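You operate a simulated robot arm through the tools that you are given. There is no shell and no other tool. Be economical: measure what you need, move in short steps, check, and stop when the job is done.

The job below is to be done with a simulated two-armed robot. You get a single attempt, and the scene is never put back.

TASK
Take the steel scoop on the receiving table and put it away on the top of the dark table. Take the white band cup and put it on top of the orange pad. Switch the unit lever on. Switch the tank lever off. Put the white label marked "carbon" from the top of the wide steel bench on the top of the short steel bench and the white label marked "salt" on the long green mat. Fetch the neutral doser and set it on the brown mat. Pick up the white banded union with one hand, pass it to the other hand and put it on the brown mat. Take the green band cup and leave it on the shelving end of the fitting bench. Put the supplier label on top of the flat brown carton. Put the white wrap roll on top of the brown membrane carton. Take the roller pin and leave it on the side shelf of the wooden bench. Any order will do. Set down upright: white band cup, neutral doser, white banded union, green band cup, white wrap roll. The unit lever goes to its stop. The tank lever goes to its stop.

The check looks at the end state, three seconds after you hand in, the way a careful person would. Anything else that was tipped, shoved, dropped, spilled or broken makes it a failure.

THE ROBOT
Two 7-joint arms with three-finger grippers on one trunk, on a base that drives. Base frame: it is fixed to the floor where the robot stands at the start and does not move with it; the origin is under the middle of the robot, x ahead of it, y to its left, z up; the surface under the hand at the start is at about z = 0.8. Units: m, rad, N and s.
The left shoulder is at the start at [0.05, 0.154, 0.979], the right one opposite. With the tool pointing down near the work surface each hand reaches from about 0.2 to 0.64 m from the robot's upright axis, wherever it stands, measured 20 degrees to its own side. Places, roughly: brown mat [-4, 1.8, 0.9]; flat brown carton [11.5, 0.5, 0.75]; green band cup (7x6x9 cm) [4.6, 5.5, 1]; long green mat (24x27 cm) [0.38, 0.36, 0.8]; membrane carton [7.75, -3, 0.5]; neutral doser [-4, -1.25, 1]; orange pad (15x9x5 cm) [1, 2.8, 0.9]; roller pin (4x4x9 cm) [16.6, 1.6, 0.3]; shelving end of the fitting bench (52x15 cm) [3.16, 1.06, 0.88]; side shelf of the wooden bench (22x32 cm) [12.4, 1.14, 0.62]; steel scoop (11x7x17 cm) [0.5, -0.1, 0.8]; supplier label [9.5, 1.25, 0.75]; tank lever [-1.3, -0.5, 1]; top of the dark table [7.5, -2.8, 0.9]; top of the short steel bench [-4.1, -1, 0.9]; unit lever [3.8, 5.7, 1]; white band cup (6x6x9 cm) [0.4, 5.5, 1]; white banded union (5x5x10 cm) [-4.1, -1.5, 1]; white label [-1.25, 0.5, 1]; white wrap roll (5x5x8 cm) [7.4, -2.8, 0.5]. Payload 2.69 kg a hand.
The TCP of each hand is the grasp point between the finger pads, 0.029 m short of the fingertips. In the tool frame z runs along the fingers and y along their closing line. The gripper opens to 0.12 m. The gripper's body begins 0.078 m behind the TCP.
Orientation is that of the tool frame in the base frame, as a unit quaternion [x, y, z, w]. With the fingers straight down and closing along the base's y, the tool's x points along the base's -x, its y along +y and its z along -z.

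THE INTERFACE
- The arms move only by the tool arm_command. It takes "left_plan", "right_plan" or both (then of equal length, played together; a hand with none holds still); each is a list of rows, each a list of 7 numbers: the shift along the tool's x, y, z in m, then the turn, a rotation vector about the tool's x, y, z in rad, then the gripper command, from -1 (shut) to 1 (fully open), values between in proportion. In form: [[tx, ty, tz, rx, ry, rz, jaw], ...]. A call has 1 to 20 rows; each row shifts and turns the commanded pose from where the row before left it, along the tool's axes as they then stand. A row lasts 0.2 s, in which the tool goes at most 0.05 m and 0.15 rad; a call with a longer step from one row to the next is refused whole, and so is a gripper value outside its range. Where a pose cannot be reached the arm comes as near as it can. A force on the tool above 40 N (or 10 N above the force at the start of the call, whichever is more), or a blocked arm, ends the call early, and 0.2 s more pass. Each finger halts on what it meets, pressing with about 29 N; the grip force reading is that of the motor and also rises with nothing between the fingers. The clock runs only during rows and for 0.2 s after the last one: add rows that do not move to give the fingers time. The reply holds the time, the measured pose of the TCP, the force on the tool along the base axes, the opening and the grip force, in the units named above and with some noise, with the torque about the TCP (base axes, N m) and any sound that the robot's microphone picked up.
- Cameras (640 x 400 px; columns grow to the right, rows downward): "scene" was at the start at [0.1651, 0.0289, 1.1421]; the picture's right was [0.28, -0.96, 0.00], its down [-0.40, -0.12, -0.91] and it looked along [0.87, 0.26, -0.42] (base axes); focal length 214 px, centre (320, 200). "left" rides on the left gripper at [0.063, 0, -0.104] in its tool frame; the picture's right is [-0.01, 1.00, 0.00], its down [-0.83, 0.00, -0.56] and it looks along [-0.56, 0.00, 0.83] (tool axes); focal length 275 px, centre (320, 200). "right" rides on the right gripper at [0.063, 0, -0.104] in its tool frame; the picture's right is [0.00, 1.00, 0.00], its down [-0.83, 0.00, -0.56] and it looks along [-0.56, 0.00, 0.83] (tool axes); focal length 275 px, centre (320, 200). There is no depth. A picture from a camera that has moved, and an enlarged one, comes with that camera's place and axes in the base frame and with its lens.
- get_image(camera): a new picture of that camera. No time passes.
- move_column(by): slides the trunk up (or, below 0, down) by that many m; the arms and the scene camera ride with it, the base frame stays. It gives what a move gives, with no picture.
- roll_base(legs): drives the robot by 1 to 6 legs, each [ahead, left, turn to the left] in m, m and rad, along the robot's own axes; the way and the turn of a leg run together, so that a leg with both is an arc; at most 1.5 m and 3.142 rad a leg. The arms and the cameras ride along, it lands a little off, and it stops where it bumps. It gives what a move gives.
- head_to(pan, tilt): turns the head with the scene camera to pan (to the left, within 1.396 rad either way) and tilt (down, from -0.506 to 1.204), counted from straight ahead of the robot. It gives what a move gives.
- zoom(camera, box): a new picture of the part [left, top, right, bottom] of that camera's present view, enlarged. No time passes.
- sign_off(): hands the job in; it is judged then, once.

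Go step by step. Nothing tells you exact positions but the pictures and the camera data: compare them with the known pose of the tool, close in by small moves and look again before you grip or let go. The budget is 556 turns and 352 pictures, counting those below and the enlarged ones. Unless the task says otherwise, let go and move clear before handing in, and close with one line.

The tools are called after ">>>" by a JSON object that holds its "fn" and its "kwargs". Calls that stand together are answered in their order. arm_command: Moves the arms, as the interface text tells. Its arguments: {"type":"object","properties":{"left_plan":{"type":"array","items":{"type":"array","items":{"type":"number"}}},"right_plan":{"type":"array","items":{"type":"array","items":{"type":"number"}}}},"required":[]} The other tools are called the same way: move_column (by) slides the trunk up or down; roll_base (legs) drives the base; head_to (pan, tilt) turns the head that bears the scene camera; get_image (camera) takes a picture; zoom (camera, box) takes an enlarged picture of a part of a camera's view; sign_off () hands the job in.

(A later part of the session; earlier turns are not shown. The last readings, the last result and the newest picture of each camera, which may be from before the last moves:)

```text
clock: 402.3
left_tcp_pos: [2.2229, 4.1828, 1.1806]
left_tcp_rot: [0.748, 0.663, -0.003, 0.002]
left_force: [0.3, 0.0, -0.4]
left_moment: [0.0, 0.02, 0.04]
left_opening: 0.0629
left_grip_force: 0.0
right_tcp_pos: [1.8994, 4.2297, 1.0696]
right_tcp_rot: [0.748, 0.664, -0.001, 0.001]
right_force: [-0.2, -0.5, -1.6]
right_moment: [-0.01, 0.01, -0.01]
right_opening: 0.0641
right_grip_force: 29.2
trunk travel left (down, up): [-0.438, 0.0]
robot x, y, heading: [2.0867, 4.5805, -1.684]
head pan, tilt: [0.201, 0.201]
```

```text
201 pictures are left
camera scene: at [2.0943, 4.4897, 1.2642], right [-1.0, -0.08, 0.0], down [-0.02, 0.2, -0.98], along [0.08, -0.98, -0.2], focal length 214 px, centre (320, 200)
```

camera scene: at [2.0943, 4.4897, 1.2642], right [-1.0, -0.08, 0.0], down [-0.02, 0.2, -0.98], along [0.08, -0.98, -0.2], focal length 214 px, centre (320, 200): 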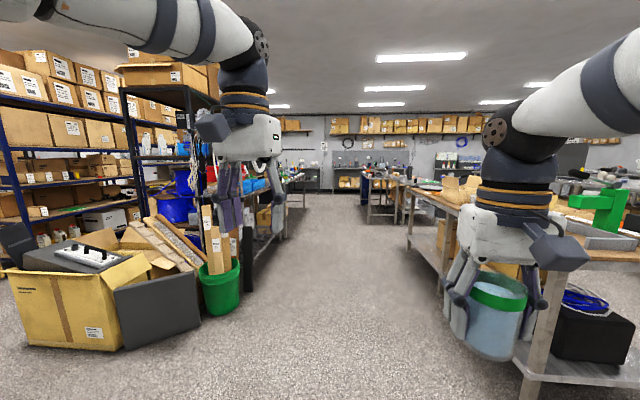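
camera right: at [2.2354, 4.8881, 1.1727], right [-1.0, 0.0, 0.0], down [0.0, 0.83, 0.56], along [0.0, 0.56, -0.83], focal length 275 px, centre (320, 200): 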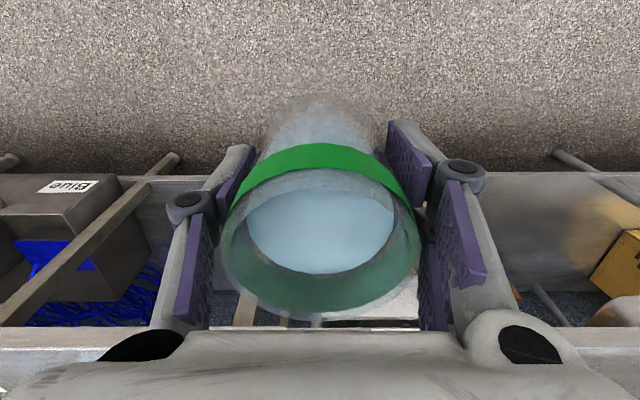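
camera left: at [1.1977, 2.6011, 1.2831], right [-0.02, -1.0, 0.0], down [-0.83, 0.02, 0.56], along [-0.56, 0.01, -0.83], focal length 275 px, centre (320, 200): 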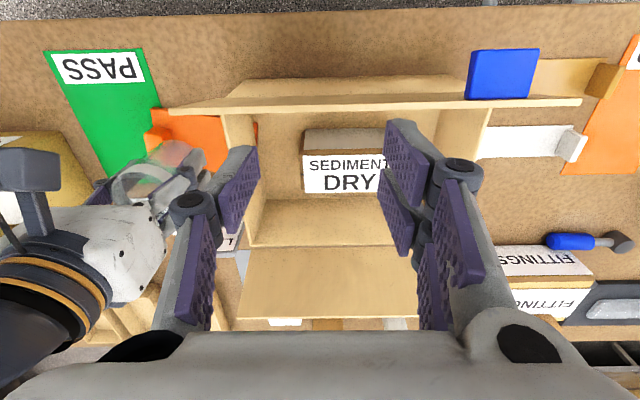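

>>> {"fn": "roll_base", "kwargs": {"legs": [[0, 0, 0.113], [1.3, 0, 0], [1.3, 0, 0]]}}

>>> {"fn": "head_to", "kwargs": {"pan": 0.5, "tilt": 0.25}}

>>> {"fn": "get_image", "kwargs": {"camera": "scene"}}

```text
clock: 415.5
left_tcp_pos: [2.3152, 1.6036, 1.1796]
left_tcp_rot: [0.692, 0.722, -0.003, 0.003]
left_force: [-0.2, 0.0, -0.3]
left_moment: [-0.02, 0.01, -0.03]
left_opening: 0.063
left_grip_force: 0.1
right_tcp_pos: [1.9898, 1.5981, 1.0681]
right_tcp_rot: [0.691, 0.722, 0.001, 0.001]
right_force: [0.3, 0.9, -0.7]
right_moment: [0.01, 0.01, -0.02]
right_opening: 0.0598
right_grip_force: 29.3
trunk travel left (down, up): [-0.438, 0.0]
robot x, y, heading: [2.1187, 1.9755, -1.524]
head pan, tilt: [0.201, 0.201]
```

```text
clock: 416.3
left_tcp_pos: [2.315, 1.6027, 1.1802]
left_tcp_rot: [0.692, 0.722, -0.003, 0.002]
left_force: [0.2, 1.0, 0.0]
left_moment: [-0.02, -0.02, -0.03]
left_opening: 0.063
left_grip_force: 0.0
right_tcp_pos: [1.989, 1.599, 1.0669]
right_tcp_rot: [0.691, 0.722, 0.0, 0.002]
right_force: [0.1, -0.4, -1.2]
right_moment: [0.01, -0.01, -0.01]
right_opening: 0.0598
right_grip_force: 28.9
trunk travel left (down, up): [-0.438, 0.0]
robot x, y, heading: [2.1173, 1.9742, -1.525]
head pan, tilt: [0.499, 0.25]
```

```text
200 pictures are left
camera scene: at [2.1663, 1.8965, 1.2597], right [-0.86, -0.52, 0.0], down [-0.13, 0.21, -0.97], along [0.5, -0.83, -0.25], focal length 214 px, centre (320, 200)
```

scene: 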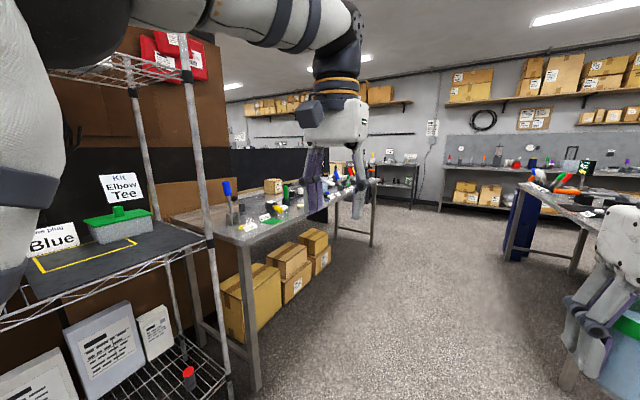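

>>> {"fn": "roll_base", "kwargs": {"legs": [[0.95, 0, -0.045], [0, 0, 1.57]]}}

>>> {"fn": "head_to", "kwargs": {"pan": 0.15, "tilt": 0.35}}

>>> {"fn": "get_image", "kwargs": {"camera": "scene"}}

>>> {"fn": "get_image", "kwargs": {"camera": "right"}}

```text
clock: 425.3
left_tcp_pos: [2.5162, 1.1837, 1.1798]
left_tcp_rot: [-0.012, 1.0, 0.001, 0.003]
left_force: [0.8, 0.2, 0.8]
left_moment: [0.0, 0.0, 0.03]
left_opening: 0.063
left_grip_force: 0.1
right_tcp_pos: [2.5145, 0.8579, 1.0681]
right_tcp_rot: [-0.013, 1.0, 0.001, 0.001]
right_force: [-0.2, -0.3, -0.7]
right_moment: [-0.02, 0.01, 0.02]
right_opening: 0.0594
right_grip_force: 28.5
trunk travel left (down, up): [-0.438, 0.0]
robot x, y, heading: [2.1421, 0.9911, 0.026]
head pan, tilt: [0.499, 0.25]
```

```text
clock: 426.1
left_tcp_pos: [2.5155, 1.1828, 1.18]
left_tcp_rot: [-0.013, 1.0, 0.0, 0.004]
left_force: [0.7, 0.1, 0.6]
left_moment: [0.0, -0.03, 0.03]
left_opening: 0.0629
left_grip_force: 0.0
right_tcp_pos: [2.5152, 0.8567, 1.0687]
right_tcp_rot: [-0.013, 1.0, 0.001, 0.001]
right_force: [0.3, -0.8, -1.0]
right_moment: [-0.06, -0.02, 0.01]
right_opening: 0.0589
right_grip_force: 29.5
trunk travel left (down, up): [-0.438, 0.0]
robot x, y, heading: [2.1414, 0.9905, 0.028]
head pan, tilt: [0.15, 0.351]
```

```text
199 pictures are left
camera scene: at [2.2328, 1.0119, 1.2503], right [0.18, -0.98, 0.0], down [-0.34, -0.06, -0.94], along [0.92, 0.17, -0.34], focal length 214 px, centre (320, 200)
```

scene: 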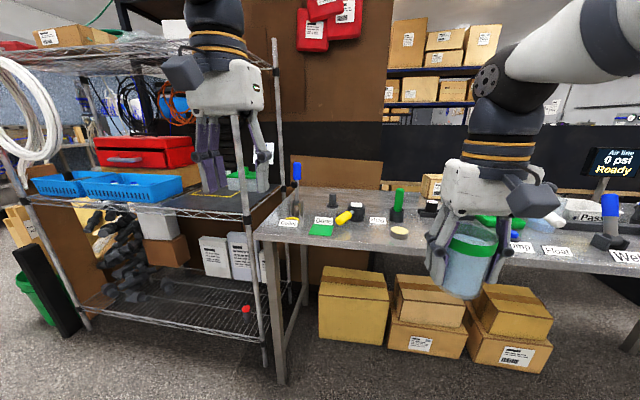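

```text
198 pictures are left
camera right: at [2.4523, 0.8552, 1.1727], right [-0.03, 1.0, 0.0], down [0.83, 0.03, 0.56], along [0.56, 0.02, -0.83], focal length 275 px, centre (320, 200)
```

right: 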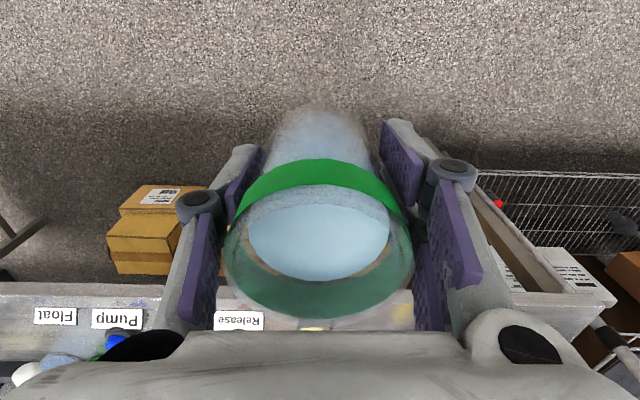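

>>> {"fn": "zoom", "kwargs": {"camera": "scene", "box": [250, 150, 450, 260]}}

>>> {"fn": "head_to", "kwargs": {"pan": -0.5, "tilt": 0.35}}

>>> {"fn": "get_image", "kwargs": {"camera": "scene"}}

```text
3.20 times, centred on (350, 205) of scene
camera zoom: at [2.2328, 1.0119, 1.2503], right [0.18, -0.98, 0.0], down [-0.34, -0.06, -0.94], along [0.92, 0.17, -0.34], focal length 686 px, centre (224, 184)
```

zoom: 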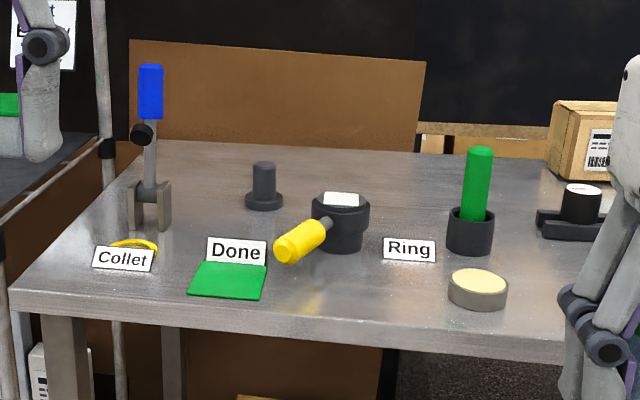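

```text
clock: 427.2
left_tcp_pos: [2.516, 1.1837, 1.1787]
left_tcp_rot: [-0.012, 1.0, 0.0, 0.003]
left_force: [0.1, -0.6, 0.2]
left_moment: [-0.03, -0.03, -0.01]
left_opening: 0.0631
left_grip_force: 0.1
right_tcp_pos: [2.5149, 0.8571, 1.0693]
right_tcp_rot: [-0.013, 1.0, 0.001, 0.001]
right_force: [1.6, -0.2, -1.4]
right_moment: [0.0, -0.01, 0.04]
right_opening: 0.0592
right_grip_force: 29.0
trunk travel left (down, up): [-0.438, 0.0]
robot x, y, heading: [2.1409, 0.9927, 0.028]
head pan, tilt: [-0.499, 0.351]
```

```text
196 pictures are left
camera scene: at [2.2242, 0.9531, 1.2502], right [-0.45, -0.89, 0.0], down [-0.31, 0.16, -0.94], along [0.84, -0.43, -0.34], focal length 214 px, centre (320, 200)
```

scene: 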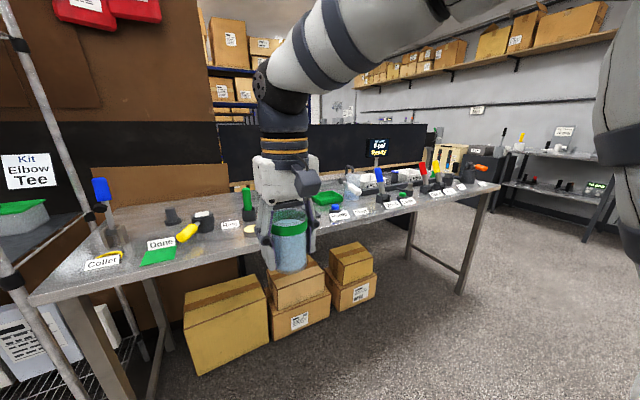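

The free band of the bench end is around (3.17, 0.94), between the green-peg holder and the yellow-handled piece. I'll tuck the left hand in and roll closer for a better look.

>>> {"fn": "arm_command", "kwargs": {"left_plan": [[0.03, -0.025, 0, 0, 0, 0, 0], [0.03, -0.025, 0, 0, 0, 0, 0], [0.03, -0.025, 0, 0, 0, 0, 0], [0.01, -0.025, 0, 0, 0, 0, 0]]}}

>>> {"fn": "roll_base", "kwargs": {"legs": [[0.3, 0.03, -0.028]]}}

>>> {"fn": "head_to", "kwargs": {"pan": 0, "tilt": 0.45}}

>>> {"fn": "get_image", "kwargs": {"camera": "scene"}}

>>> {"fn": "get_image", "kwargs": {"camera": "left"}}

```text
clock: 428.2
left_tcp_pos: [2.4179, 1.0789, 1.1807]
left_tcp_rot: [-0.013, 1.0, 0.0, 0.003]
left_force: [0.7, 0.2, 0.3]
left_moment: [0.04, -0.03, -0.03]
left_opening: 0.06
left_grip_force: 0.0
right_tcp_pos: [2.5157, 0.8572, 1.0691]
right_tcp_rot: [-0.013, 1.0, 0.001, 0.0]
right_force: [-0.1, -0.6, -1.4]
right_moment: [0.0, 0.01, -0.01]
right_opening: 0.0587
right_grip_force: 28.6
trunk travel left (down, up): [-0.438, 0.0]
robot x, y, heading: [2.1412, 0.9951, 0.03]
head pan, tilt: [-0.499, 0.351]
```

```text
clock: 430.2
left_tcp_pos: [2.7164, 1.1048, 1.1812]
left_tcp_rot: [0.0, 1.0, 0.0, 0.004]
left_force: [0.0, -0.2, -0.3]
left_moment: [-0.01, 0.01, 0.01]
left_opening: 0.0599
left_grip_force: 0.1
right_tcp_pos: [2.8061, 0.881, 1.0681]
right_tcp_rot: [0.001, 1.0, 0.0, 0.001]
right_force: [1.2, -0.2, -2.0]
right_moment: [-0.03, 0.02, 0.0]
right_opening: 0.0587
right_grip_force: 29.0
trunk travel left (down, up): [-0.438, 0.0]
robot x, y, heading: [2.434, 1.0289, -0.0]
head pan, tilt: [-0.499, 0.351]
```

```text
clock: 431.1
left_tcp_pos: [2.7166, 1.1052, 1.1817]
left_tcp_rot: [0.001, 1.0, 0.001, 0.003]
left_force: [0.0, -0.6, 1.1]
left_moment: [-0.01, 0.0, -0.02]
left_opening: 0.0601
left_grip_force: 0.0
right_tcp_pos: [2.8072, 0.8805, 1.0687]
right_tcp_rot: [0.001, 1.0, 0.001, 0.001]
right_force: [0.8, 0.5, -1.5]
right_moment: [-0.02, -0.03, 0.02]
right_opening: 0.0588
right_grip_force: 28.8
trunk travel left (down, up): [-0.438, 0.0]
robot x, y, heading: [2.4355, 1.0256, -0.0]
head pan, tilt: [0.0, 0.45]
```

```text
195 pictures are left
camera scene: at [2.5297, 1.0281, 1.241], right [0.0, -1.0, 0.0], down [-0.44, 0.0, -0.9], along [0.9, 0.0, -0.44], focal length 214 px, centre (320, 200)
```

scene: 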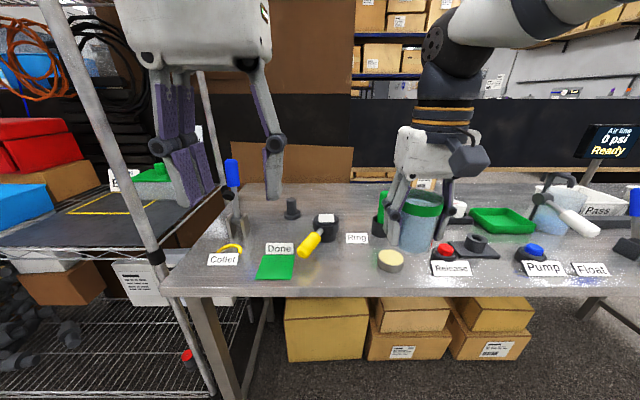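

```text
194 pictures are left
camera left: at [2.6529, 1.1051, 1.2843], right [0.01, 1.0, 0.0], down [0.83, -0.01, 0.56], along [0.56, -0.01, -0.83], focal length 275 px, centre (320, 200)
```

left: 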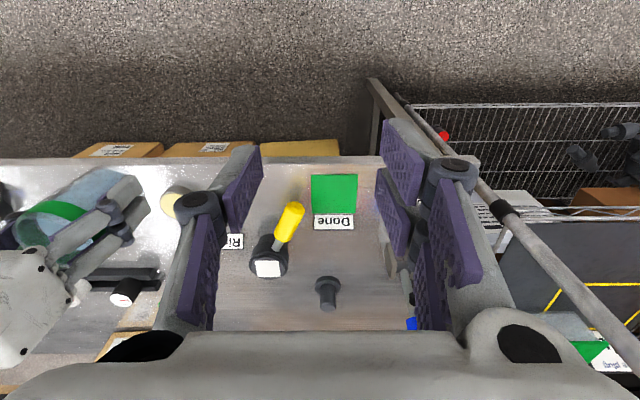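

>>> {"fn": "roll_base", "kwargs": {"legs": [[0.18, 0.045, 0]]}}

>>> {"fn": "arm_command", "kwargs": {"right_plan": [[-0.03, 0, 0, 0, 0, 0, -0.3], [-0.03, 0, 0.01, 0, 0, 0, -0.3], [-0.03, 0, 0.01, 0, 0, 0, -0.3], [-0.03, 0, 0.01, 0, 0, 0, -0.3], [-0.03, 0, 0.01, 0, 0, 0, -0.3], [-0.02, 0, 0.01, 0, 0, 0, -0.3], [0, 0, 0, 0, 0, 0, -0.3]]}}

>>> {"fn": "get_image", "kwargs": {"camera": "scene"}}

>>> {"fn": "get_image", "kwargs": {"camera": "right"}}

>>> {"fn": "get_image", "kwargs": {"camera": "left"}}

```text
clock: 432.6
left_tcp_pos: [2.8926, 1.1529, 1.1806]
left_tcp_rot: [0.001, 1.0, 0.0, 0.002]
left_force: [0.0, 0.6, 0.3]
left_moment: [0.01, 0.02, -0.04]
left_opening: 0.06
left_grip_force: 0.1
right_tcp_pos: [2.9852, 0.9272, 1.0687]
right_tcp_rot: [0.0, 1.0, 0.001, 0.001]
right_force: [0.2, 0.3, -1.5]
right_moment: [-0.01, 0.01, 0.0]
right_opening: 0.0586
right_grip_force: 28.9
trunk travel left (down, up): [-0.438, 0.0]
robot x, y, heading: [2.6154, 1.0733, 0.001]
head pan, tilt: [0.0, 0.45]
```

```text
clock: 434.2
left_tcp_pos: [2.8926, 1.153, 1.1816]
left_tcp_rot: [0.001, 1.0, -0.001, 0.004]
left_force: [-0.3, 0.6, 0.3]
left_moment: [0.04, -0.04, -0.02]
left_opening: 0.06
left_grip_force: 0.2
right_tcp_pos: [3.148, 0.9212, 1.0174]
right_tcp_rot: [0.0, 1.0, -0.001, 0.002]
right_force: [-0.2, -0.2, -0.9]
right_moment: [0.01, 0.02, -0.01]
right_opening: 0.0582
right_grip_force: 28.8
right hand out of reach, approached as far as the arm can: row 6
trunk travel left (down, up): [-0.438, 0.0]
robot x, y, heading: [2.6143, 1.07, 0.002]
head pan, tilt: [0.0, 0.45]
```

```text
193 pictures are left
camera scene: at [2.7056, 1.0753, 1.2411], right [0.0, -1.0, 0.0], down [-0.43, 0.0, -0.9], along [0.9, 0.0, -0.43], focal length 214 px, centre (320, 200)
```

scene: 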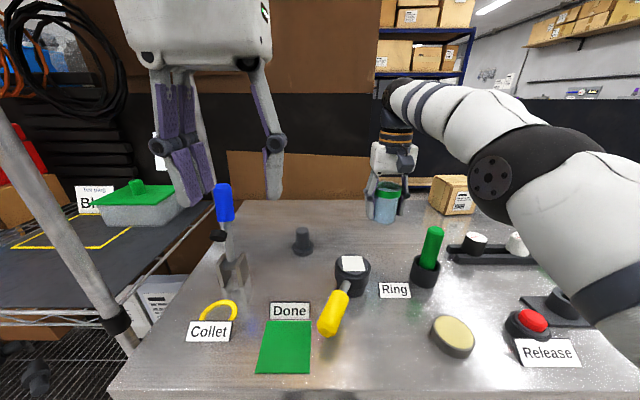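

```text
192 pictures are left
camera right: at [3.0856, 0.922, 1.1218], right [-0.01, 1.0, 0.0], down [0.83, 0.0, 0.56], along [0.56, 0.0, -0.83], focal length 275 px, centre (320, 200)
```

right: 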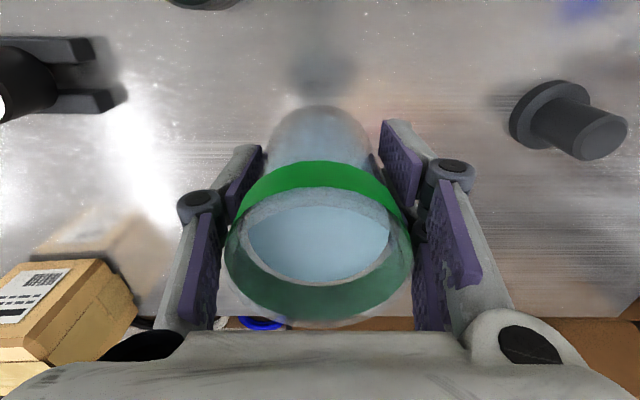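

```text
191 pictures are left
camera left: at [2.8284, 1.1525, 1.2845], right [0.01, 1.0, 0.0], down [0.83, 0.0, 0.56], along [0.56, 0.0, -0.83], focal length 275 px, centre (320, 200)
```

left: 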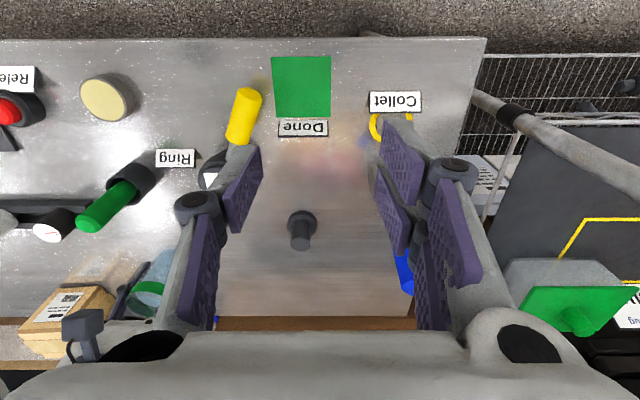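

>>> {"fn": "arm_command", "kwargs": {"right_plan": [[0, 0, 0.015, 0, 0, 0, -0.3], [0, 0, 0.018, 0, 0, 0, -0.3], [0, 0, 0.018, 0, 0, 0, -0.3], [0, 0, 0.01, 0, 0, 0, -0.3], [0, 0, 0.005, 0, 0, 0, -0.3], [0, 0, 0.004, 0, 0, 0, -0.3], [0, 0, 0.004, 0, 0, 0, -0.3], [0, 0, 0.003, 0, 0, 0, -0.3], [0, 0, 0.003, 0, 0, 0, -0.3], [0, 0, 0, 0, 0, 0, -0.3]]}}

>>> {"fn": "get_image", "kwargs": {"camera": "right"}}

```text
clock: 436.4
left_tcp_pos: [2.893, 1.1534, 1.1816]
left_tcp_rot: [0.0, 1.0, -0.001, 0.003]
left_force: [0.7, 1.7, 0.0]
left_moment: [0.01, -0.03, 0.03]
left_opening: 0.0598
left_grip_force: 0.1
right_tcp_pos: [3.1489, 0.925, 0.9381]
right_tcp_rot: [-0.001, 1.0, 0.0, 0.001]
right_force: [0.7, -0.5, -1.7]
right_moment: [-0.01, 0.0, -0.03]
right_opening: 0.0582
right_grip_force: 29.4
trunk travel left (down, up): [-0.438, 0.0]
robot x, y, heading: [2.6126, 1.0729, -0.007]
head pan, tilt: [0.0, 0.45]
```

```text
190 pictures are left
camera right: at [3.0864, 0.9227, 1.0408], right [-0.01, 1.0, 0.0], down [0.83, 0.0, 0.56], along [0.56, 0.0, -0.83], focal length 275 px, centre (320, 200)
```

right: 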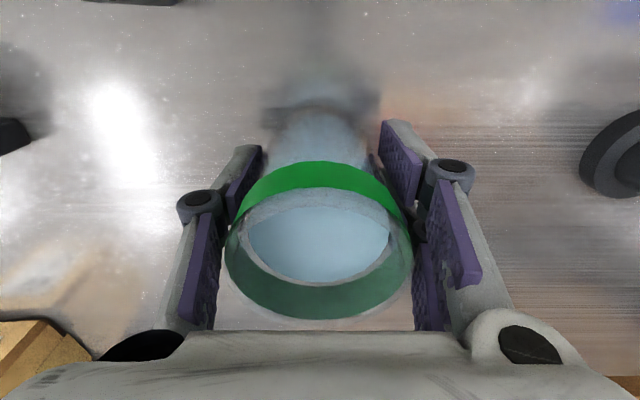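

>>> {"fn": "arm_command", "kwargs": {"right_plan": [[0, 0, 0.004, 0, 0, 0, -0.3], [0, 0, 0.004, 0, 0, 0, -0.3], [0, 0, 0.004, 0, 0, 0, -0.3], [0, 0, 0.003, 0, 0, 0, -0.3], [0, 0, 0, 0, 0, 0, -0.3]]}}

```text
clock: 437.6
left_tcp_pos: [2.892, 1.1523, 1.1819]
left_tcp_rot: [0.001, 1.0, 0.0, 0.005]
left_force: [-0.6, 0.5, -0.2]
left_moment: [0.01, -0.01, 0.01]
left_opening: 0.0602
left_grip_force: 0.0
right_tcp_pos: [3.1498, 0.9244, 0.9249]
right_tcp_rot: [-0.001, 1.0, 0.002, 0.004]
right_force: [0.9, -0.1, 11.7]
right_moment: [-0.09, 0.13, -0.07]
right_opening: 0.0581
right_grip_force: 28.8
trunk travel left (down, up): [-0.438, 0.0]
robot x, y, heading: [2.6153, 1.0706, 0.005]
head pan, tilt: [0.0, 0.45]
```

>>> {"fn": "arm_command", "kwargs": {"right_plan": [[0, 0, 0, 0, 0, 0, 0], [0, 0, 0, 0, 0, 0, 0.15], [0, 0, 0, 0, 0, 0, 0.3], [0, 0, 0, 0, 0, 0, 0.3], [0, 0, -0.02, 0, 0, 0, 0.3], [0, 0, -0.04, 0, 0, 0, 0.3], [0, 0, -0.05, 0, 0, 0, 0.3], [0.03, 0, -0.03, 0, 0, 0, 0.3], [0.04, 0, 0, 0, 0, 0, 0.3], [0.04, 0, 0, 0, 0, 0, 0.3], [0.04, 0, 0, 0, 0, 0, 0.3]]}}

>>> {"fn": "get_image", "kwargs": {"camera": "scene"}}

>>> {"fn": "get_image", "kwargs": {"camera": "right"}}

```text
clock: 440.1
left_tcp_pos: [2.8916, 1.1527, 1.1818]
left_tcp_rot: [0.0, 1.0, -0.001, 0.004]
left_force: [-0.1, 0.7, 0.3]
left_moment: [-0.03, -0.03, 0.01]
left_opening: 0.0601
left_grip_force: 0.1
right_tcp_pos: [2.9899, 0.922, 1.0603]
right_tcp_rot: [-0.001, 1.0, 0.0, 0.002]
right_force: [-0.7, -0.3, -0.5]
right_moment: [0.01, -0.08, 0.03]
right_opening: 0.078
right_grip_force: 0.1
right hand out of reach, approached as far as the arm can: row 7
trunk travel left (down, up): [-0.438, 0.0]
robot x, y, heading: [2.6143, 1.0703, 0.004]
head pan, tilt: [0.0, 0.45]
```

```text
189 pictures are left
camera scene: at [2.7048, 1.0751, 1.2412], right [0.0, -1.0, 0.0], down [-0.43, 0.0, -0.9], along [0.9, 0.0, -0.43], focal length 214 px, centre (320, 200)
```

scene: 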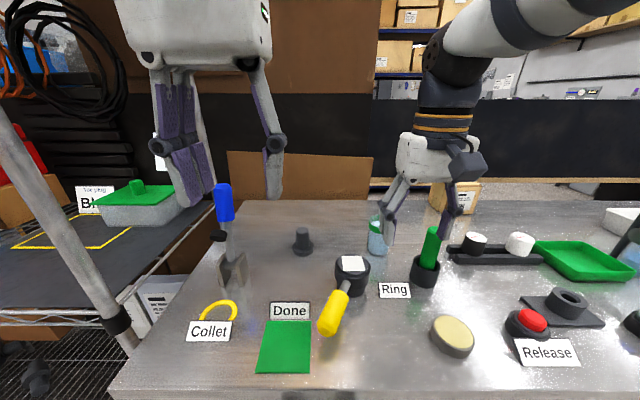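

```text
188 pictures are left
camera right: at [2.9274, 0.9217, 1.165], right [-0.01, 1.0, 0.0], down [0.83, 0.0, 0.56], along [0.56, 0.0, -0.83], focal length 275 px, centre (320, 200)
```

right: 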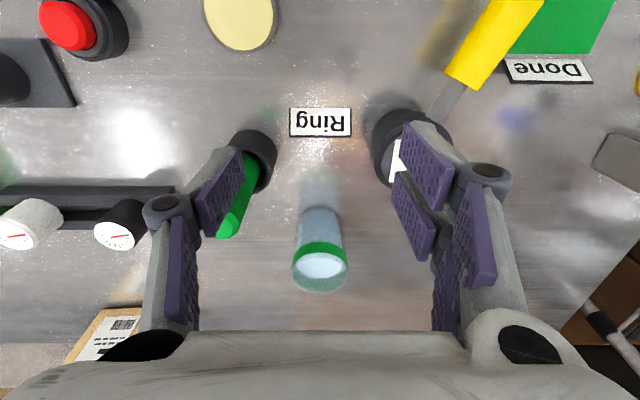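

Green cup is placed. Now back through the aisle to the receiving table for the scoop.

>>> {"fn": "roll_base", "kwargs": {"legs": [[-0.5, 0, 0], [-1.2, 0, 0], [-1.2, 0, 0], [0, -1.0, 0]]}}

>>> {"fn": "get_image", "kwargs": {"camera": "scene"}}

```text
clock: 461.8
left_tcp_pos: [0.0316, 0.088, 1.1811]
left_tcp_rot: [-0.009, 1.0, -0.001, 0.003]
left_force: [0.8, -0.2, 0.1]
left_moment: [0.02, 0.01, -0.01]
left_opening: 0.0603
left_grip_force: 0.1
right_tcp_pos: [0.1343, -0.1418, 1.0604]
right_tcp_rot: [-0.01, 1.0, 0.001, 0.001]
right_force: [0.2, -0.7, 0.5]
right_moment: [-0.02, 0.0, 0.01]
right_opening: 0.078
right_grip_force: 0.0
trunk travel left (down, up): [-0.438, 0.0]
robot x, y, heading: [-0.2471, -0.0015, 0.014]
head pan, tilt: [0.0, 0.45]
```

```text
187 pictures are left
camera scene: at [-0.1537, 0.006, 1.241], right [0.02, -1.0, 0.0], down [-0.44, -0.01, -0.9], along [0.9, 0.02, -0.44], focal length 214 px, centre (320, 200)
```

scene: 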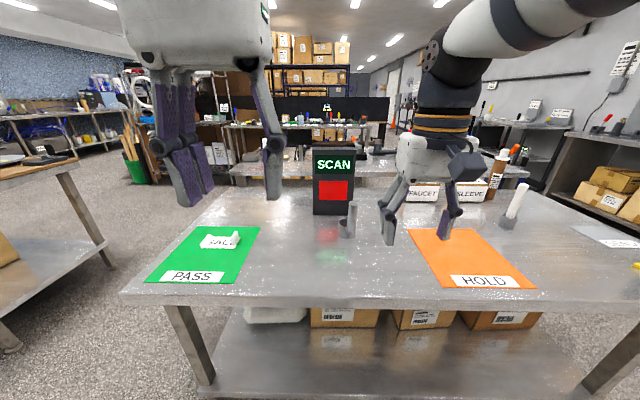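

>>> {"fn": "roll_base", "kwargs": {"legs": [[0.2, 0.04, -0.014]]}}

>>> {"fn": "get_image", "kwargs": {"camera": "right"}}

>>> {"fn": "zoom", "kwargs": {"camera": "scene", "box": [270, 140, 470, 280]}}

```text
clock: 463.5
left_tcp_pos: [0.2368, 0.1256, 1.1814]
left_tcp_rot: [0.0, 1.0, 0.0, 0.003]
left_force: [0.4, -0.4, -0.2]
left_moment: [-0.05, 0.04, -0.01]
left_opening: 0.0601
left_grip_force: 0.0
right_tcp_pos: [0.3364, -0.1045, 1.0604]
right_tcp_rot: [-0.001, 1.0, 0.0, 0.001]
right_force: [1.1, 0.9, -0.4]
right_moment: [0.01, 0.07, 0.02]
right_opening: 0.078
right_grip_force: 0.1
trunk travel left (down, up): [-0.438, 0.0]
robot x, y, heading: [-0.0446, 0.0431, 0.007]
head pan, tilt: [0.0, 0.45]
```

```text
186 pictures are left
camera right: at [0.2739, -0.1053, 1.1644], right [-0.01, 1.0, 0.0], down [0.83, 0.01, 0.56], along [0.56, 0.0, -0.83], focal length 275 px, centre (320, 200)
```

right: 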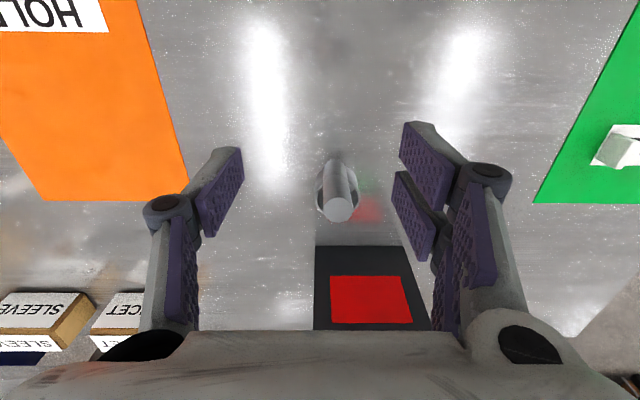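

```text
2.86 times, centred on (370, 210) of scene
camera zoom: at [0.0507, 0.0478, 1.2411], right [0.0, -1.0, 0.0], down [-0.44, 0.0, -0.9], along [0.9, 0.0, -0.44], focal length 613 px, centre (177, 171)
```

zoom: 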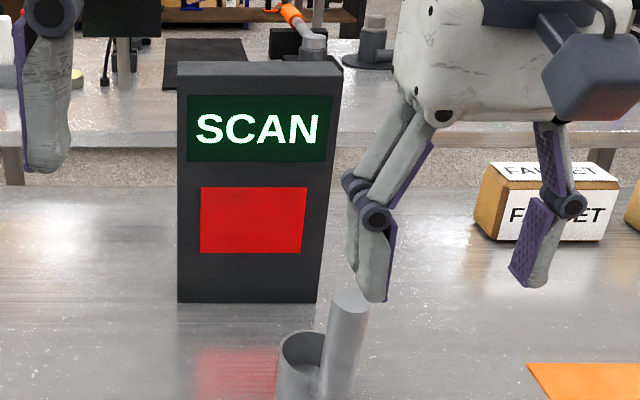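

>>> {"fn": "arm_command", "kwargs": {"right_plan": [[-0.032, 0.0065, 0, 0, 0, 0, 0.1], [-0.032, 0.0065, 0, 0, 0, 0, 0.1], [-0.031, 0.0065, 0, 0, 0, 0, 0.1], [0, 0, 0.04, 0, 0, 0, 0.1], [0, 0, 0.04, 0, 0, 0, 0.1], [0, 0, 0, 0, 0, 0, 0.1]]}}

>>> {"fn": "get_image", "kwargs": {"camera": "right"}}

```text
clock: 464.9
left_tcp_pos: [0.2359, 0.1254, 1.1825]
left_tcp_rot: [0.0, 1.0, 0.001, 0.003]
left_force: [-0.2, 0.5, 0.5]
left_moment: [0.0, 0.02, 0.02]
left_opening: 0.06
left_grip_force: 0.1
right_tcp_pos: [0.4276, -0.0867, 0.9814]
right_tcp_rot: [-0.001, 1.0, 0.001, 0.001]
right_force: [-0.4, -0.8, -0.8]
right_moment: [0.0, -0.03, -0.01]
right_opening: 0.066
right_grip_force: 0.1
trunk travel left (down, up): [-0.438, 0.0]
robot x, y, heading: [-0.0424, 0.043, 0.005]
head pan, tilt: [0.0, 0.45]
```

```text
184 pictures are left
camera right: at [0.365, -0.0876, 1.0852], right [-0.01, 1.0, 0.0], down [0.83, 0.01, 0.56], along [0.56, 0.0, -0.83], focal length 275 px, centre (320, 200)
```

right: 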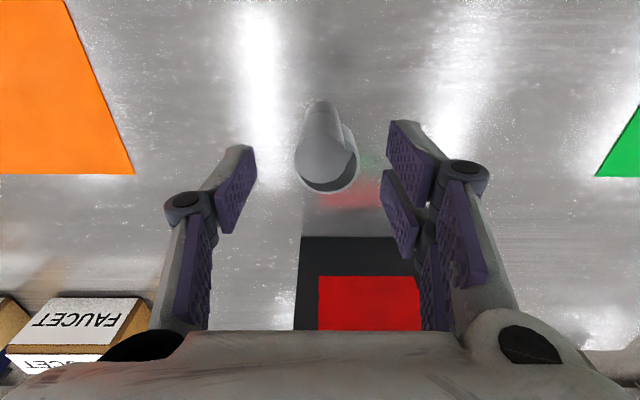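

>>> {"fn": "arm_command", "kwargs": {"right_plan": [[0, 0, 0.03, 0, 0, 0, 0.1], [0, 0, 0.03, 0, 0, 0, 0.1], [0, 0, 0.015, 0, 0, 0, 0.1], [0, 0, 0, 0, 0, 0, -0.3], [0, 0, 0, 0, 0, 0, -0.7], [0, 0, 0, 0, 0, 0, -1], [0, 0, 0, 0, 0, 0, -1]]}}

>>> {"fn": "get_image", "kwargs": {"camera": "right"}}

```text
clock: 466.5
left_tcp_pos: [0.2362, 0.1253, 1.1804]
left_tcp_rot: [0.0, 1.0, 0.0, 0.003]
left_force: [0.0, -0.4, -0.3]
left_moment: [-0.01, 0.01, 0.0]
left_opening: 0.06
left_grip_force: 0.0
right_tcp_pos: [0.4311, -0.0863, 0.9038]
right_tcp_rot: [0.0, 1.0, 0.001, 0.001]
right_force: [0.1, -0.4, 0.9]
right_moment: [-0.01, -0.03, -0.03]
right_opening: 0.0282
right_grip_force: 29.4
trunk travel left (down, up): [-0.438, 0.0]
robot x, y, heading: [-0.0411, 0.0425, 0.004]
head pan, tilt: [0.0, 0.45]
```

```text
183 pictures are left
camera right: at [0.3688, -0.0865, 1.0082], right [-0.01, 1.0, 0.0], down [0.83, 0.01, 0.56], along [0.56, 0.0, -0.83], focal length 275 px, centre (320, 200)
```

right: 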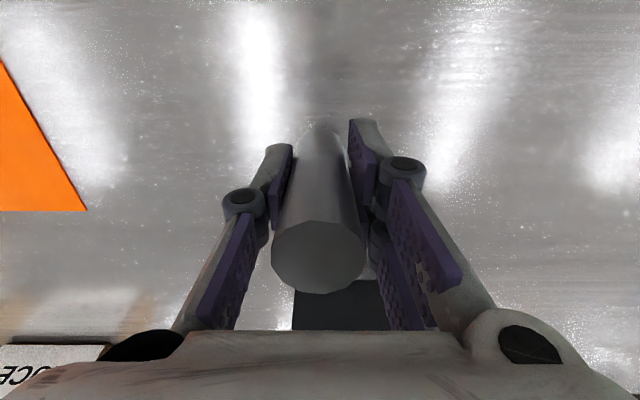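

Scoop handle gripped. Lift it and take the southern aisle eastwards.

>>> {"fn": "arm_command", "kwargs": {"right_plan": [[0, 0, -0.03, 0, 0, 0, -1], [0, 0, -0.05, 0, 0, 0, -1], [0, 0, -0.05, 0, 0, 0, -1], [0.03, 0, -0.03, 0, 0, 0, -1], [0.04, 0, 0, 0, 0, 0, -1], [0.04, 0, 0, 0, 0, 0, -1]]}}

>>> {"fn": "roll_base", "kwargs": {"legs": [[-0.35, 0, 0], [0, -1.0, 0], [0, -1.0, 0]]}}

>>> {"fn": "head_to", "kwargs": {"pan": 0, "tilt": 0.2}}

>>> {"fn": "get_image", "kwargs": {"camera": "scene"}}

```text
clock: 467.9
left_tcp_pos: [0.2364, 0.1233, 1.1829]
left_tcp_rot: [0.0, 1.0, 0.0, 0.004]
left_force: [0.5, -0.1, -0.1]
left_moment: [0.06, 0.02, 0.01]
left_opening: 0.06
left_grip_force: 0.0
right_tcp_pos: [0.3189, -0.0877, 1.0607]
right_tcp_rot: [-0.001, 1.0, 0.001, 0.002]
right_force: [1.2, -0.6, -1.0]
right_moment: [0.04, -0.01, 0.01]
right_opening: 0.0281
right_grip_force: 29.1
trunk travel left (down, up): [-0.438, 0.0]
robot x, y, heading: [-0.0435, 0.0452, 0.006]
head pan, tilt: [0.0, 0.45]
```

```text
clock: 485.3
left_tcp_pos: [-0.1358, -1.8843, 1.1814]
left_tcp_rot: [0.018, 1.0, 0.0, 0.004]
left_force: [-0.1, -0.1, 0.3]
left_moment: [0.0, -0.03, 0.0]
left_opening: 0.0601
left_grip_force: 0.1
right_tcp_pos: [-0.0588, -2.0978, 1.0595]
right_tcp_rot: [0.016, 1.0, 0.0, 0.001]
right_force: [0.1, -0.8, -0.8]
right_moment: [-0.04, 0.03, 0.0]
right_opening: 0.0277
right_grip_force: 28.7
trunk travel left (down, up): [-0.438, 0.0]
robot x, y, heading: [-0.4191, -1.9527, -0.034]
head pan, tilt: [0.0, 0.45]
```

```text
clock: 486.1
left_tcp_pos: [-0.1358, -1.8842, 1.1806]
left_tcp_rot: [0.018, 1.0, 0.0, 0.004]
left_force: [0.4, -0.3, -0.2]
left_moment: [0.0, -0.01, 0.03]
left_opening: 0.0602
left_grip_force: 0.1
right_tcp_pos: [-0.0586, -2.0982, 1.0601]
right_tcp_rot: [0.017, 1.0, 0.001, 0.0]
right_force: [0.4, 0.6, -2.1]
right_moment: [-0.05, 0.09, -0.03]
right_opening: 0.0277
right_grip_force: 28.5
trunk travel left (down, up): [-0.438, 0.0]
robot x, y, heading: [-0.4198, -1.9574, -0.032]
head pan, tilt: [0.0, 0.201]
```

```text
182 pictures are left
camera scene: at [-0.3231, -1.9553, 1.2642], right [-0.03, -1.0, 0.0], down [-0.2, 0.01, -0.98], along [0.98, -0.03, -0.2], focal length 214 px, centre (320, 200)
```

scene: 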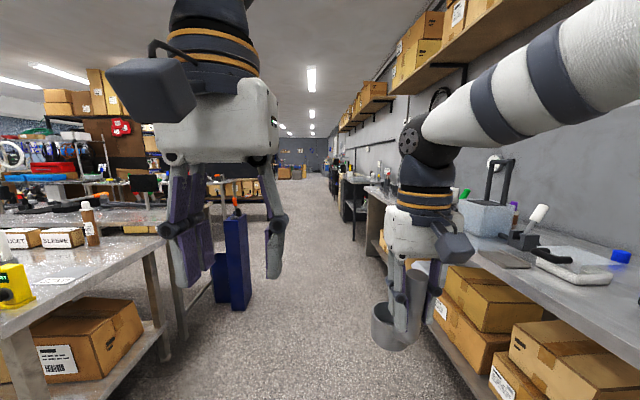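

>>> {"fn": "roll_base", "kwargs": {"legs": [[0, 0.02, 0.032], [1.4, 0, 0], [1.4, 0, 0]]}}

>>> {"fn": "get_image", "kwargs": {"camera": "scene"}}

```text
clock: 500.4
left_tcp_pos: [2.743, -1.8257, 1.182]
left_tcp_rot: [-0.016, 1.0, 0.0, 0.003]
left_force: [-0.1, -0.2, -0.3]
left_moment: [0.01, -0.01, 0.03]
left_opening: 0.0599
left_grip_force: 0.1
right_tcp_pos: [2.8324, -2.034, 1.0616]
right_tcp_rot: [-0.017, 1.0, 0.001, 0.001]
right_force: [0.2, 0.1, -1.3]
right_moment: [0.01, 0.07, -0.01]
right_opening: 0.0277
right_grip_force: 29.0
trunk travel left (down, up): [-0.438, 0.0]
robot x, y, heading: [2.4657, -1.914, 0.037]
head pan, tilt: [0.0, 0.201]
```

```text
181 pictures are left
camera scene: at [2.5601, -1.9095, 1.2642], right [0.03, -1.0, 0.0], down [-0.2, -0.01, -0.98], along [0.98, 0.03, -0.2], focal length 214 px, centre (320, 200)
```

scene: 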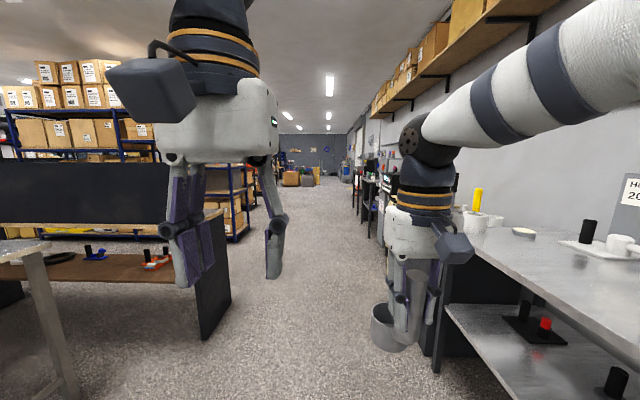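

>>> {"fn": "roll_base", "kwargs": {"legs": [[0, 0, -0.037], [1.45, 0, 0], [1.45, 0, 0]]}}

>>> {"fn": "head_to", "kwargs": {"pan": -0.3, "tilt": 0.25}}

>>> {"fn": "get_image", "kwargs": {"camera": "scene"}}

```text
clock: 514.9
left_tcp_pos: [5.6521, -1.8407, 1.1815]
left_tcp_rot: [-0.005, 1.0, 0.0, 0.003]
left_force: [0.5, -0.4, -1.0]
left_moment: [-0.01, -0.01, -0.01]
left_opening: 0.0601
left_grip_force: 0.1
right_tcp_pos: [5.7371, -2.0511, 1.0617]
right_tcp_rot: [-0.006, 1.0, 0.0, 0.001]
right_force: [0.3, -0.1, -1.4]
right_moment: [-0.02, 0.05, 0.01]
right_opening: 0.0278
right_grip_force: 28.9
trunk travel left (down, up): [-0.438, 0.0]
robot x, y, heading: [5.3706, -1.922, 0.014]
head pan, tilt: [0.0, 0.201]
```

```text
clock: 515.7
left_tcp_pos: [5.652, -1.8411, 1.1814]
left_tcp_rot: [-0.004, 1.0, 0.0, 0.004]
left_force: [0.0, -0.1, -0.9]
left_moment: [0.02, -0.02, 0.02]
left_opening: 0.0601
left_grip_force: 0.1
right_tcp_pos: [5.737, -2.0516, 1.0606]
right_tcp_rot: [-0.006, 1.0, 0.001, 0.001]
right_force: [-0.6, -0.2, -1.0]
right_moment: [-0.02, 0.04, 0.0]
right_opening: 0.0276
right_grip_force: 28.9
trunk travel left (down, up): [-0.438, 0.0]
robot x, y, heading: [5.3676, -1.9261, 0.016]
head pan, tilt: [-0.3, 0.25]
```

```text
180 pictures are left
camera scene: at [5.4635, -1.948, 1.2597], right [-0.28, -0.96, 0.0], down [-0.24, 0.07, -0.97], along [0.93, -0.27, -0.25], focal length 214 px, centre (320, 200)
```

scene: 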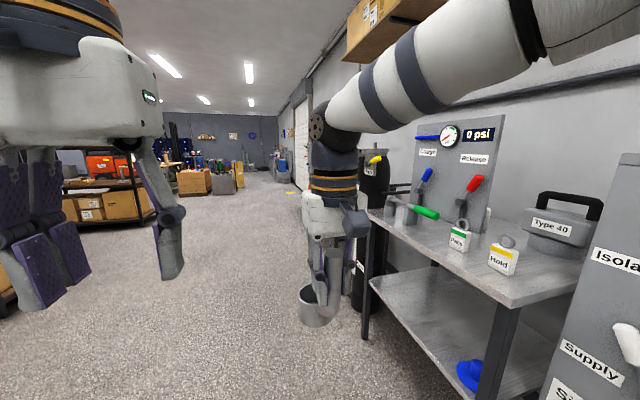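

>>> {"fn": "roll_base", "kwargs": {"legs": [[0, 0, -0.016], [1.0, 0, 0], [0.95, 0, 0], [0, 0, -1.57]]}}

>>> {"fn": "head_to", "kwargs": {"pan": 0, "tilt": 0.35}}

>>> {"fn": "get_image", "kwargs": {"camera": "scene"}}

```text
clock: 529.5
left_tcp_pos: [7.381, -2.1879, 1.1806]
left_tcp_rot: [0.706, 0.709, -0.003, 0.002]
left_force: [-1.0, -0.6, 0.0]
left_moment: [-0.02, 0.0, -0.03]
left_opening: 0.0601
left_grip_force: 0.1
right_tcp_pos: [7.1717, -2.2727, 1.0602]
right_tcp_rot: [0.705, 0.709, 0.0, 0.002]
right_force: [-0.4, 0.1, -0.8]
right_moment: [0.06, 0.03, 0.0]
right_opening: 0.0275
right_grip_force: 29.1
trunk travel left (down, up): [-0.438, 0.0]
robot x, y, heading: [7.3007, -1.9122, -1.566]
head pan, tilt: [-0.3, 0.25]
```

```text
clock: 530.3
left_tcp_pos: [7.3822, -2.1889, 1.1817]
left_tcp_rot: [0.706, 0.708, -0.002, 0.002]
left_force: [0.3, -0.2, 0.7]
left_moment: [0.02, -0.01, 0.0]
left_opening: 0.0599
left_grip_force: 0.1
right_tcp_pos: [7.1703, -2.274, 1.0605]
right_tcp_rot: [0.705, 0.709, 0.0, 0.001]
right_force: [0.6, -0.2, -0.4]
right_moment: [0.03, -0.01, 0.0]
right_opening: 0.0277
right_grip_force: 28.9
trunk travel left (down, up): [-0.438, 0.0]
robot x, y, heading: [7.2978, -1.9127, -1.568]
head pan, tilt: [0.0, 0.351]
```

```text
179 pictures are left
camera scene: at [7.3005, -2.0011, 1.2503], right [-1.0, -0.01, 0.0], down [0.0, 0.34, -0.94], along [0.01, -0.94, -0.34], focal length 214 px, centre (320, 200)
```

scene: 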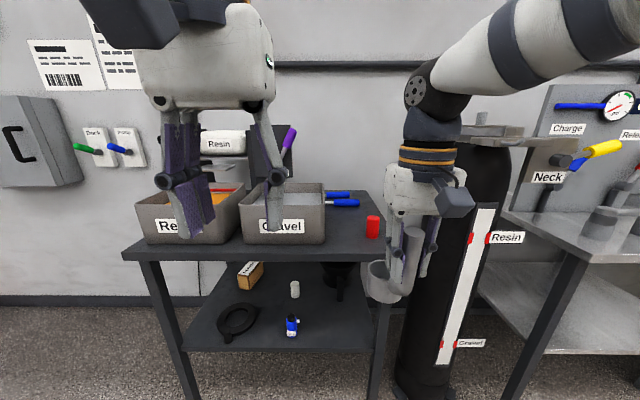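

The dark table is ahead; free strip right of the Gravel bin at about (7.2,-2.78). The wrap roll and small carton are on its lower shelf. I'll raise the scoop and roll up.

>>> {"fn": "arm_command", "kwargs": {"right_plan": [[0, 0.02, -0.04, 0, 0, 0, -1], [0, 0.02, -0.04, 0, 0, 0, -1]]}}

>>> {"fn": "roll_base", "kwargs": {"legs": [[0.3, 0, 0]]}}

>>> {"fn": "head_to", "kwargs": {"pan": -0.1, "tilt": 0.5}}

>>> {"fn": "get_image", "kwargs": {"camera": "scene"}}

>>> {"fn": "get_image", "kwargs": {"camera": "right"}}

```text
clock: 530.9
left_tcp_pos: [7.3819, -2.1879, 1.182]
left_tcp_rot: [0.706, 0.708, -0.003, 0.002]
left_force: [0.5, -0.6, -0.4]
left_moment: [0.0, 0.0, -0.03]
left_opening: 0.0602
left_grip_force: 0.1
right_tcp_pos: [7.2116, -2.271, 1.1421]
right_tcp_rot: [0.705, 0.709, 0.0, 0.001]
right_force: [0.5, -0.7, -0.8]
right_moment: [0.03, 0.02, 0.01]
right_opening: 0.0275
right_grip_force: 29.2
trunk travel left (down, up): [-0.438, 0.0]
robot x, y, heading: [7.3022, -1.9071, -1.563]
head pan, tilt: [0.0, 0.351]
```

```text
clock: 533.0
left_tcp_pos: [7.3862, -2.4943, 1.1811]
left_tcp_rot: [0.704, 0.711, -0.002, 0.002]
left_force: [0.3, 0.2, -0.4]
left_moment: [0.0, 0.0, 0.02]
left_opening: 0.0599
left_grip_force: 0.0
right_tcp_pos: [7.2168, -2.5773, 1.142]
right_tcp_rot: [0.703, 0.712, 0.0, 0.001]
right_force: [0.1, -0.4, -1.6]
right_moment: [0.05, -0.03, 0.0]
right_opening: 0.0276
right_grip_force: 29.3
trunk travel left (down, up): [-0.438, 0.0]
robot x, y, heading: [7.2992, -2.2112, -1.559]
head pan, tilt: [0.0, 0.351]
```

```text
clock: 533.7
left_tcp_pos: [7.387, -2.4935, 1.1815]
left_tcp_rot: [0.704, 0.711, -0.003, 0.002]
left_force: [-0.7, 0.0, -0.2]
left_moment: [0.01, -0.01, 0.02]
left_opening: 0.0599
left_grip_force: 0.2
right_tcp_pos: [7.2168, -2.5775, 1.1411]
right_tcp_rot: [0.703, 0.711, -0.001, 0.001]
right_force: [0.4, 0.4, -0.5]
right_moment: [0.04, -0.02, 0.02]
right_opening: 0.0274
right_grip_force: 28.9
trunk travel left (down, up): [-0.438, 0.0]
robot x, y, heading: [7.3037, -2.2157, -1.554]
head pan, tilt: [-0.099, 0.499]
```

```text
178 pictures are left
camera scene: at [7.2955, -2.3039, 1.2366], right [-1.0, 0.08, 0.0], down [0.04, 0.48, -0.88], along [-0.07, -0.88, -0.48], focal length 214 px, centre (320, 200)
```

scene: 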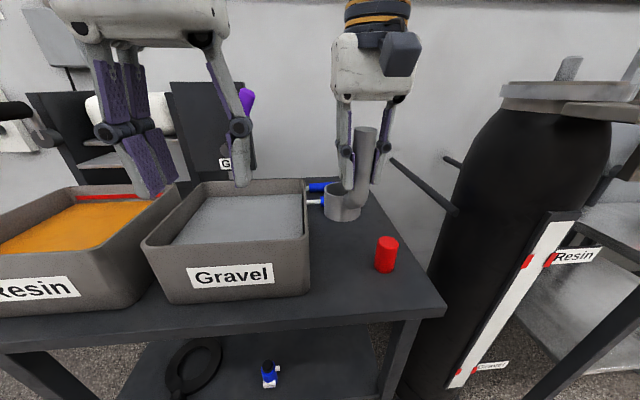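

```text
177 pictures are left
camera right: at [7.2159, -2.5145, 1.2458], right [1.0, 0.02, 0.0], down [0.01, -0.83, 0.56], along [0.01, -0.56, -0.83], focal length 275 px, centre (320, 200)
```

right: 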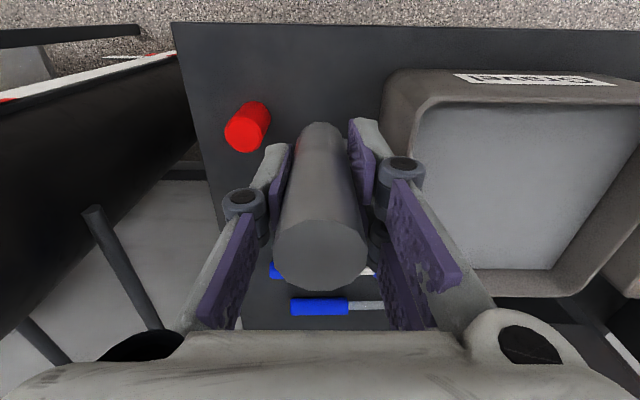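

>>> {"fn": "arm_command", "kwargs": {"right_plan": [[-0.037, 0, 0, 0, 0, 0, -1], [-0.037, 0, 0, 0, 0, 0, -1], [-0.037, 0, 0.01, 0, 0, 0, -1], [-0.037, 0, 0.02, 0, 0, 0, -1], [0, 0, 0.035, 0, 0, 0, -1], [0, 0, 0.035, 0, 0, 0, -1], [0, 0, 0, 0, 0, 0, -1]]}}

>>> {"fn": "get_image", "kwargs": {"camera": "scene"}}

>>> {"fn": "get_image", "kwargs": {"camera": "right"}}

```text
clock: 535.3
left_tcp_pos: [7.387, -2.4934, 1.1807]
left_tcp_rot: [0.703, 0.711, -0.003, 0.003]
left_force: [-0.4, -0.3, 0.2]
left_moment: [0.0, -0.02, -0.01]
left_opening: 0.06
left_grip_force: 0.1
right_tcp_pos: [7.2184, -2.7045, 1.0367]
right_tcp_rot: [0.703, 0.712, 0.0, 0.001]
right_force: [0.0, 0.0, -0.8]
right_moment: [0.08, 0.01, -0.01]
right_opening: 0.0277
right_grip_force: 29.3
right hand out of reach, approached as far as the arm can: row 4
trunk travel left (down, up): [-0.438, 0.0]
robot x, y, heading: [7.3024, -2.2117, -1.562]
head pan, tilt: [-0.099, 0.499]
```

```text
176 pictures are left
camera scene: at [7.2956, -2.3036, 1.2366], right [-1.0, 0.09, 0.0], down [0.04, 0.48, -0.88], along [-0.07, -0.87, -0.48], focal length 214 px, centre (320, 200)
```

scene: 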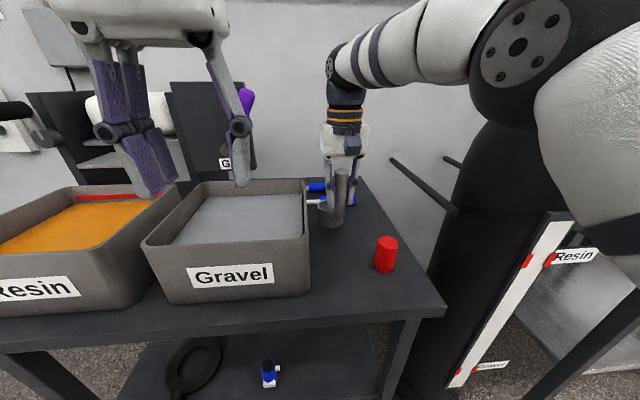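

```text
175 pictures are left
camera right: at [7.2179, -2.6418, 1.1407], right [1.0, 0.02, 0.0], down [0.01, -0.83, 0.56], along [0.01, -0.56, -0.83], focal length 275 px, centre (320, 200)
```

right: 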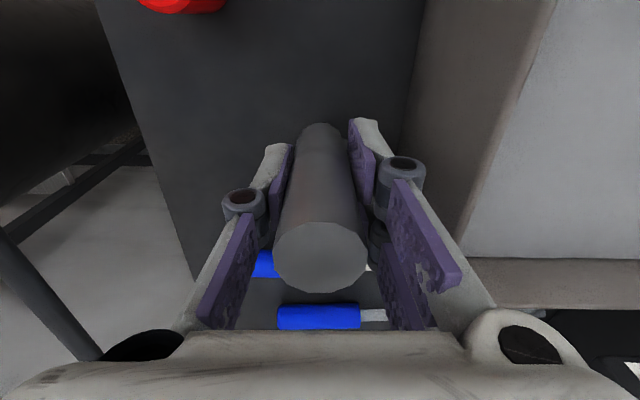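

>>> {"fn": "arm_command", "kwargs": {"right_plan": [[0, 0, 0.02, 0, 0, 0, -1], [0, 0, 0.012, 0, 0, 0, -1], [0, 0, 0.006, 0, 0, 0, -1], [0, 0, 0.005, 0, 0, 0, -1], [0, 0, 0.005, 0, 0, 0, -1], [0, 0, 0.005, 0, 0, 0, -1], [0, 0, 0.004, 0, 0, 0, -1], [0, 0, 0, 0, 0, 0, -1]]}}

>>> {"fn": "zoom", "kwargs": {"camera": "scene", "box": [240, 120, 440, 320]}}

```text
clock: 536.4
left_tcp_pos: [7.3871, -2.491, 1.1826]
left_tcp_rot: [0.704, 0.71, -0.004, 0.003]
left_force: [-0.2, 0.5, -0.1]
left_moment: [0.03, -0.01, -0.03]
left_opening: 0.0599
left_grip_force: 0.1
right_tcp_pos: [7.2177, -2.703, 1.0036]
right_tcp_rot: [0.704, 0.71, -0.006, 0.008]
right_force: [-2.8, 7.5, 30.8]
right_moment: [0.17, -0.25, 0.06]
right_opening: 0.0276
right_grip_force: 28.7
trunk travel left (down, up): [-0.438, 0.0]
robot x, y, heading: [7.3049, -2.2143, -1.554]
head pan, tilt: [-0.099, 0.499]
stopped in row 5 (right hand): the force on the tool passed its limit at 44 N (the readings are from after the stop); the commanded pose is now the measured one
```

```text
2.00 times, centred on (340, 220) of scene
camera zoom: at [7.2956, -2.3009, 1.2369], right [-1.0, 0.09, 0.0], down [0.04, 0.48, -0.88], along [-0.08, -0.88, -0.48], focal length 429 px, centre (280, 160)
```

zoom: 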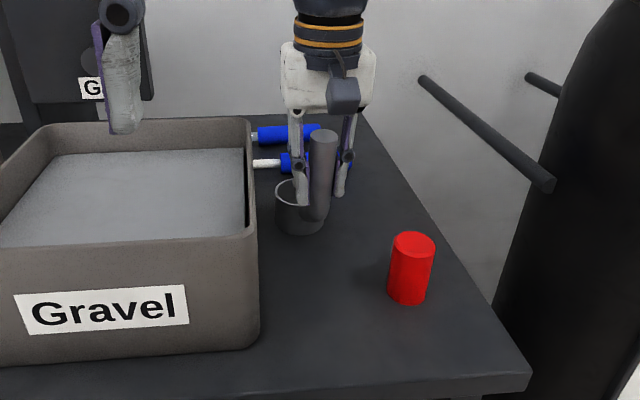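

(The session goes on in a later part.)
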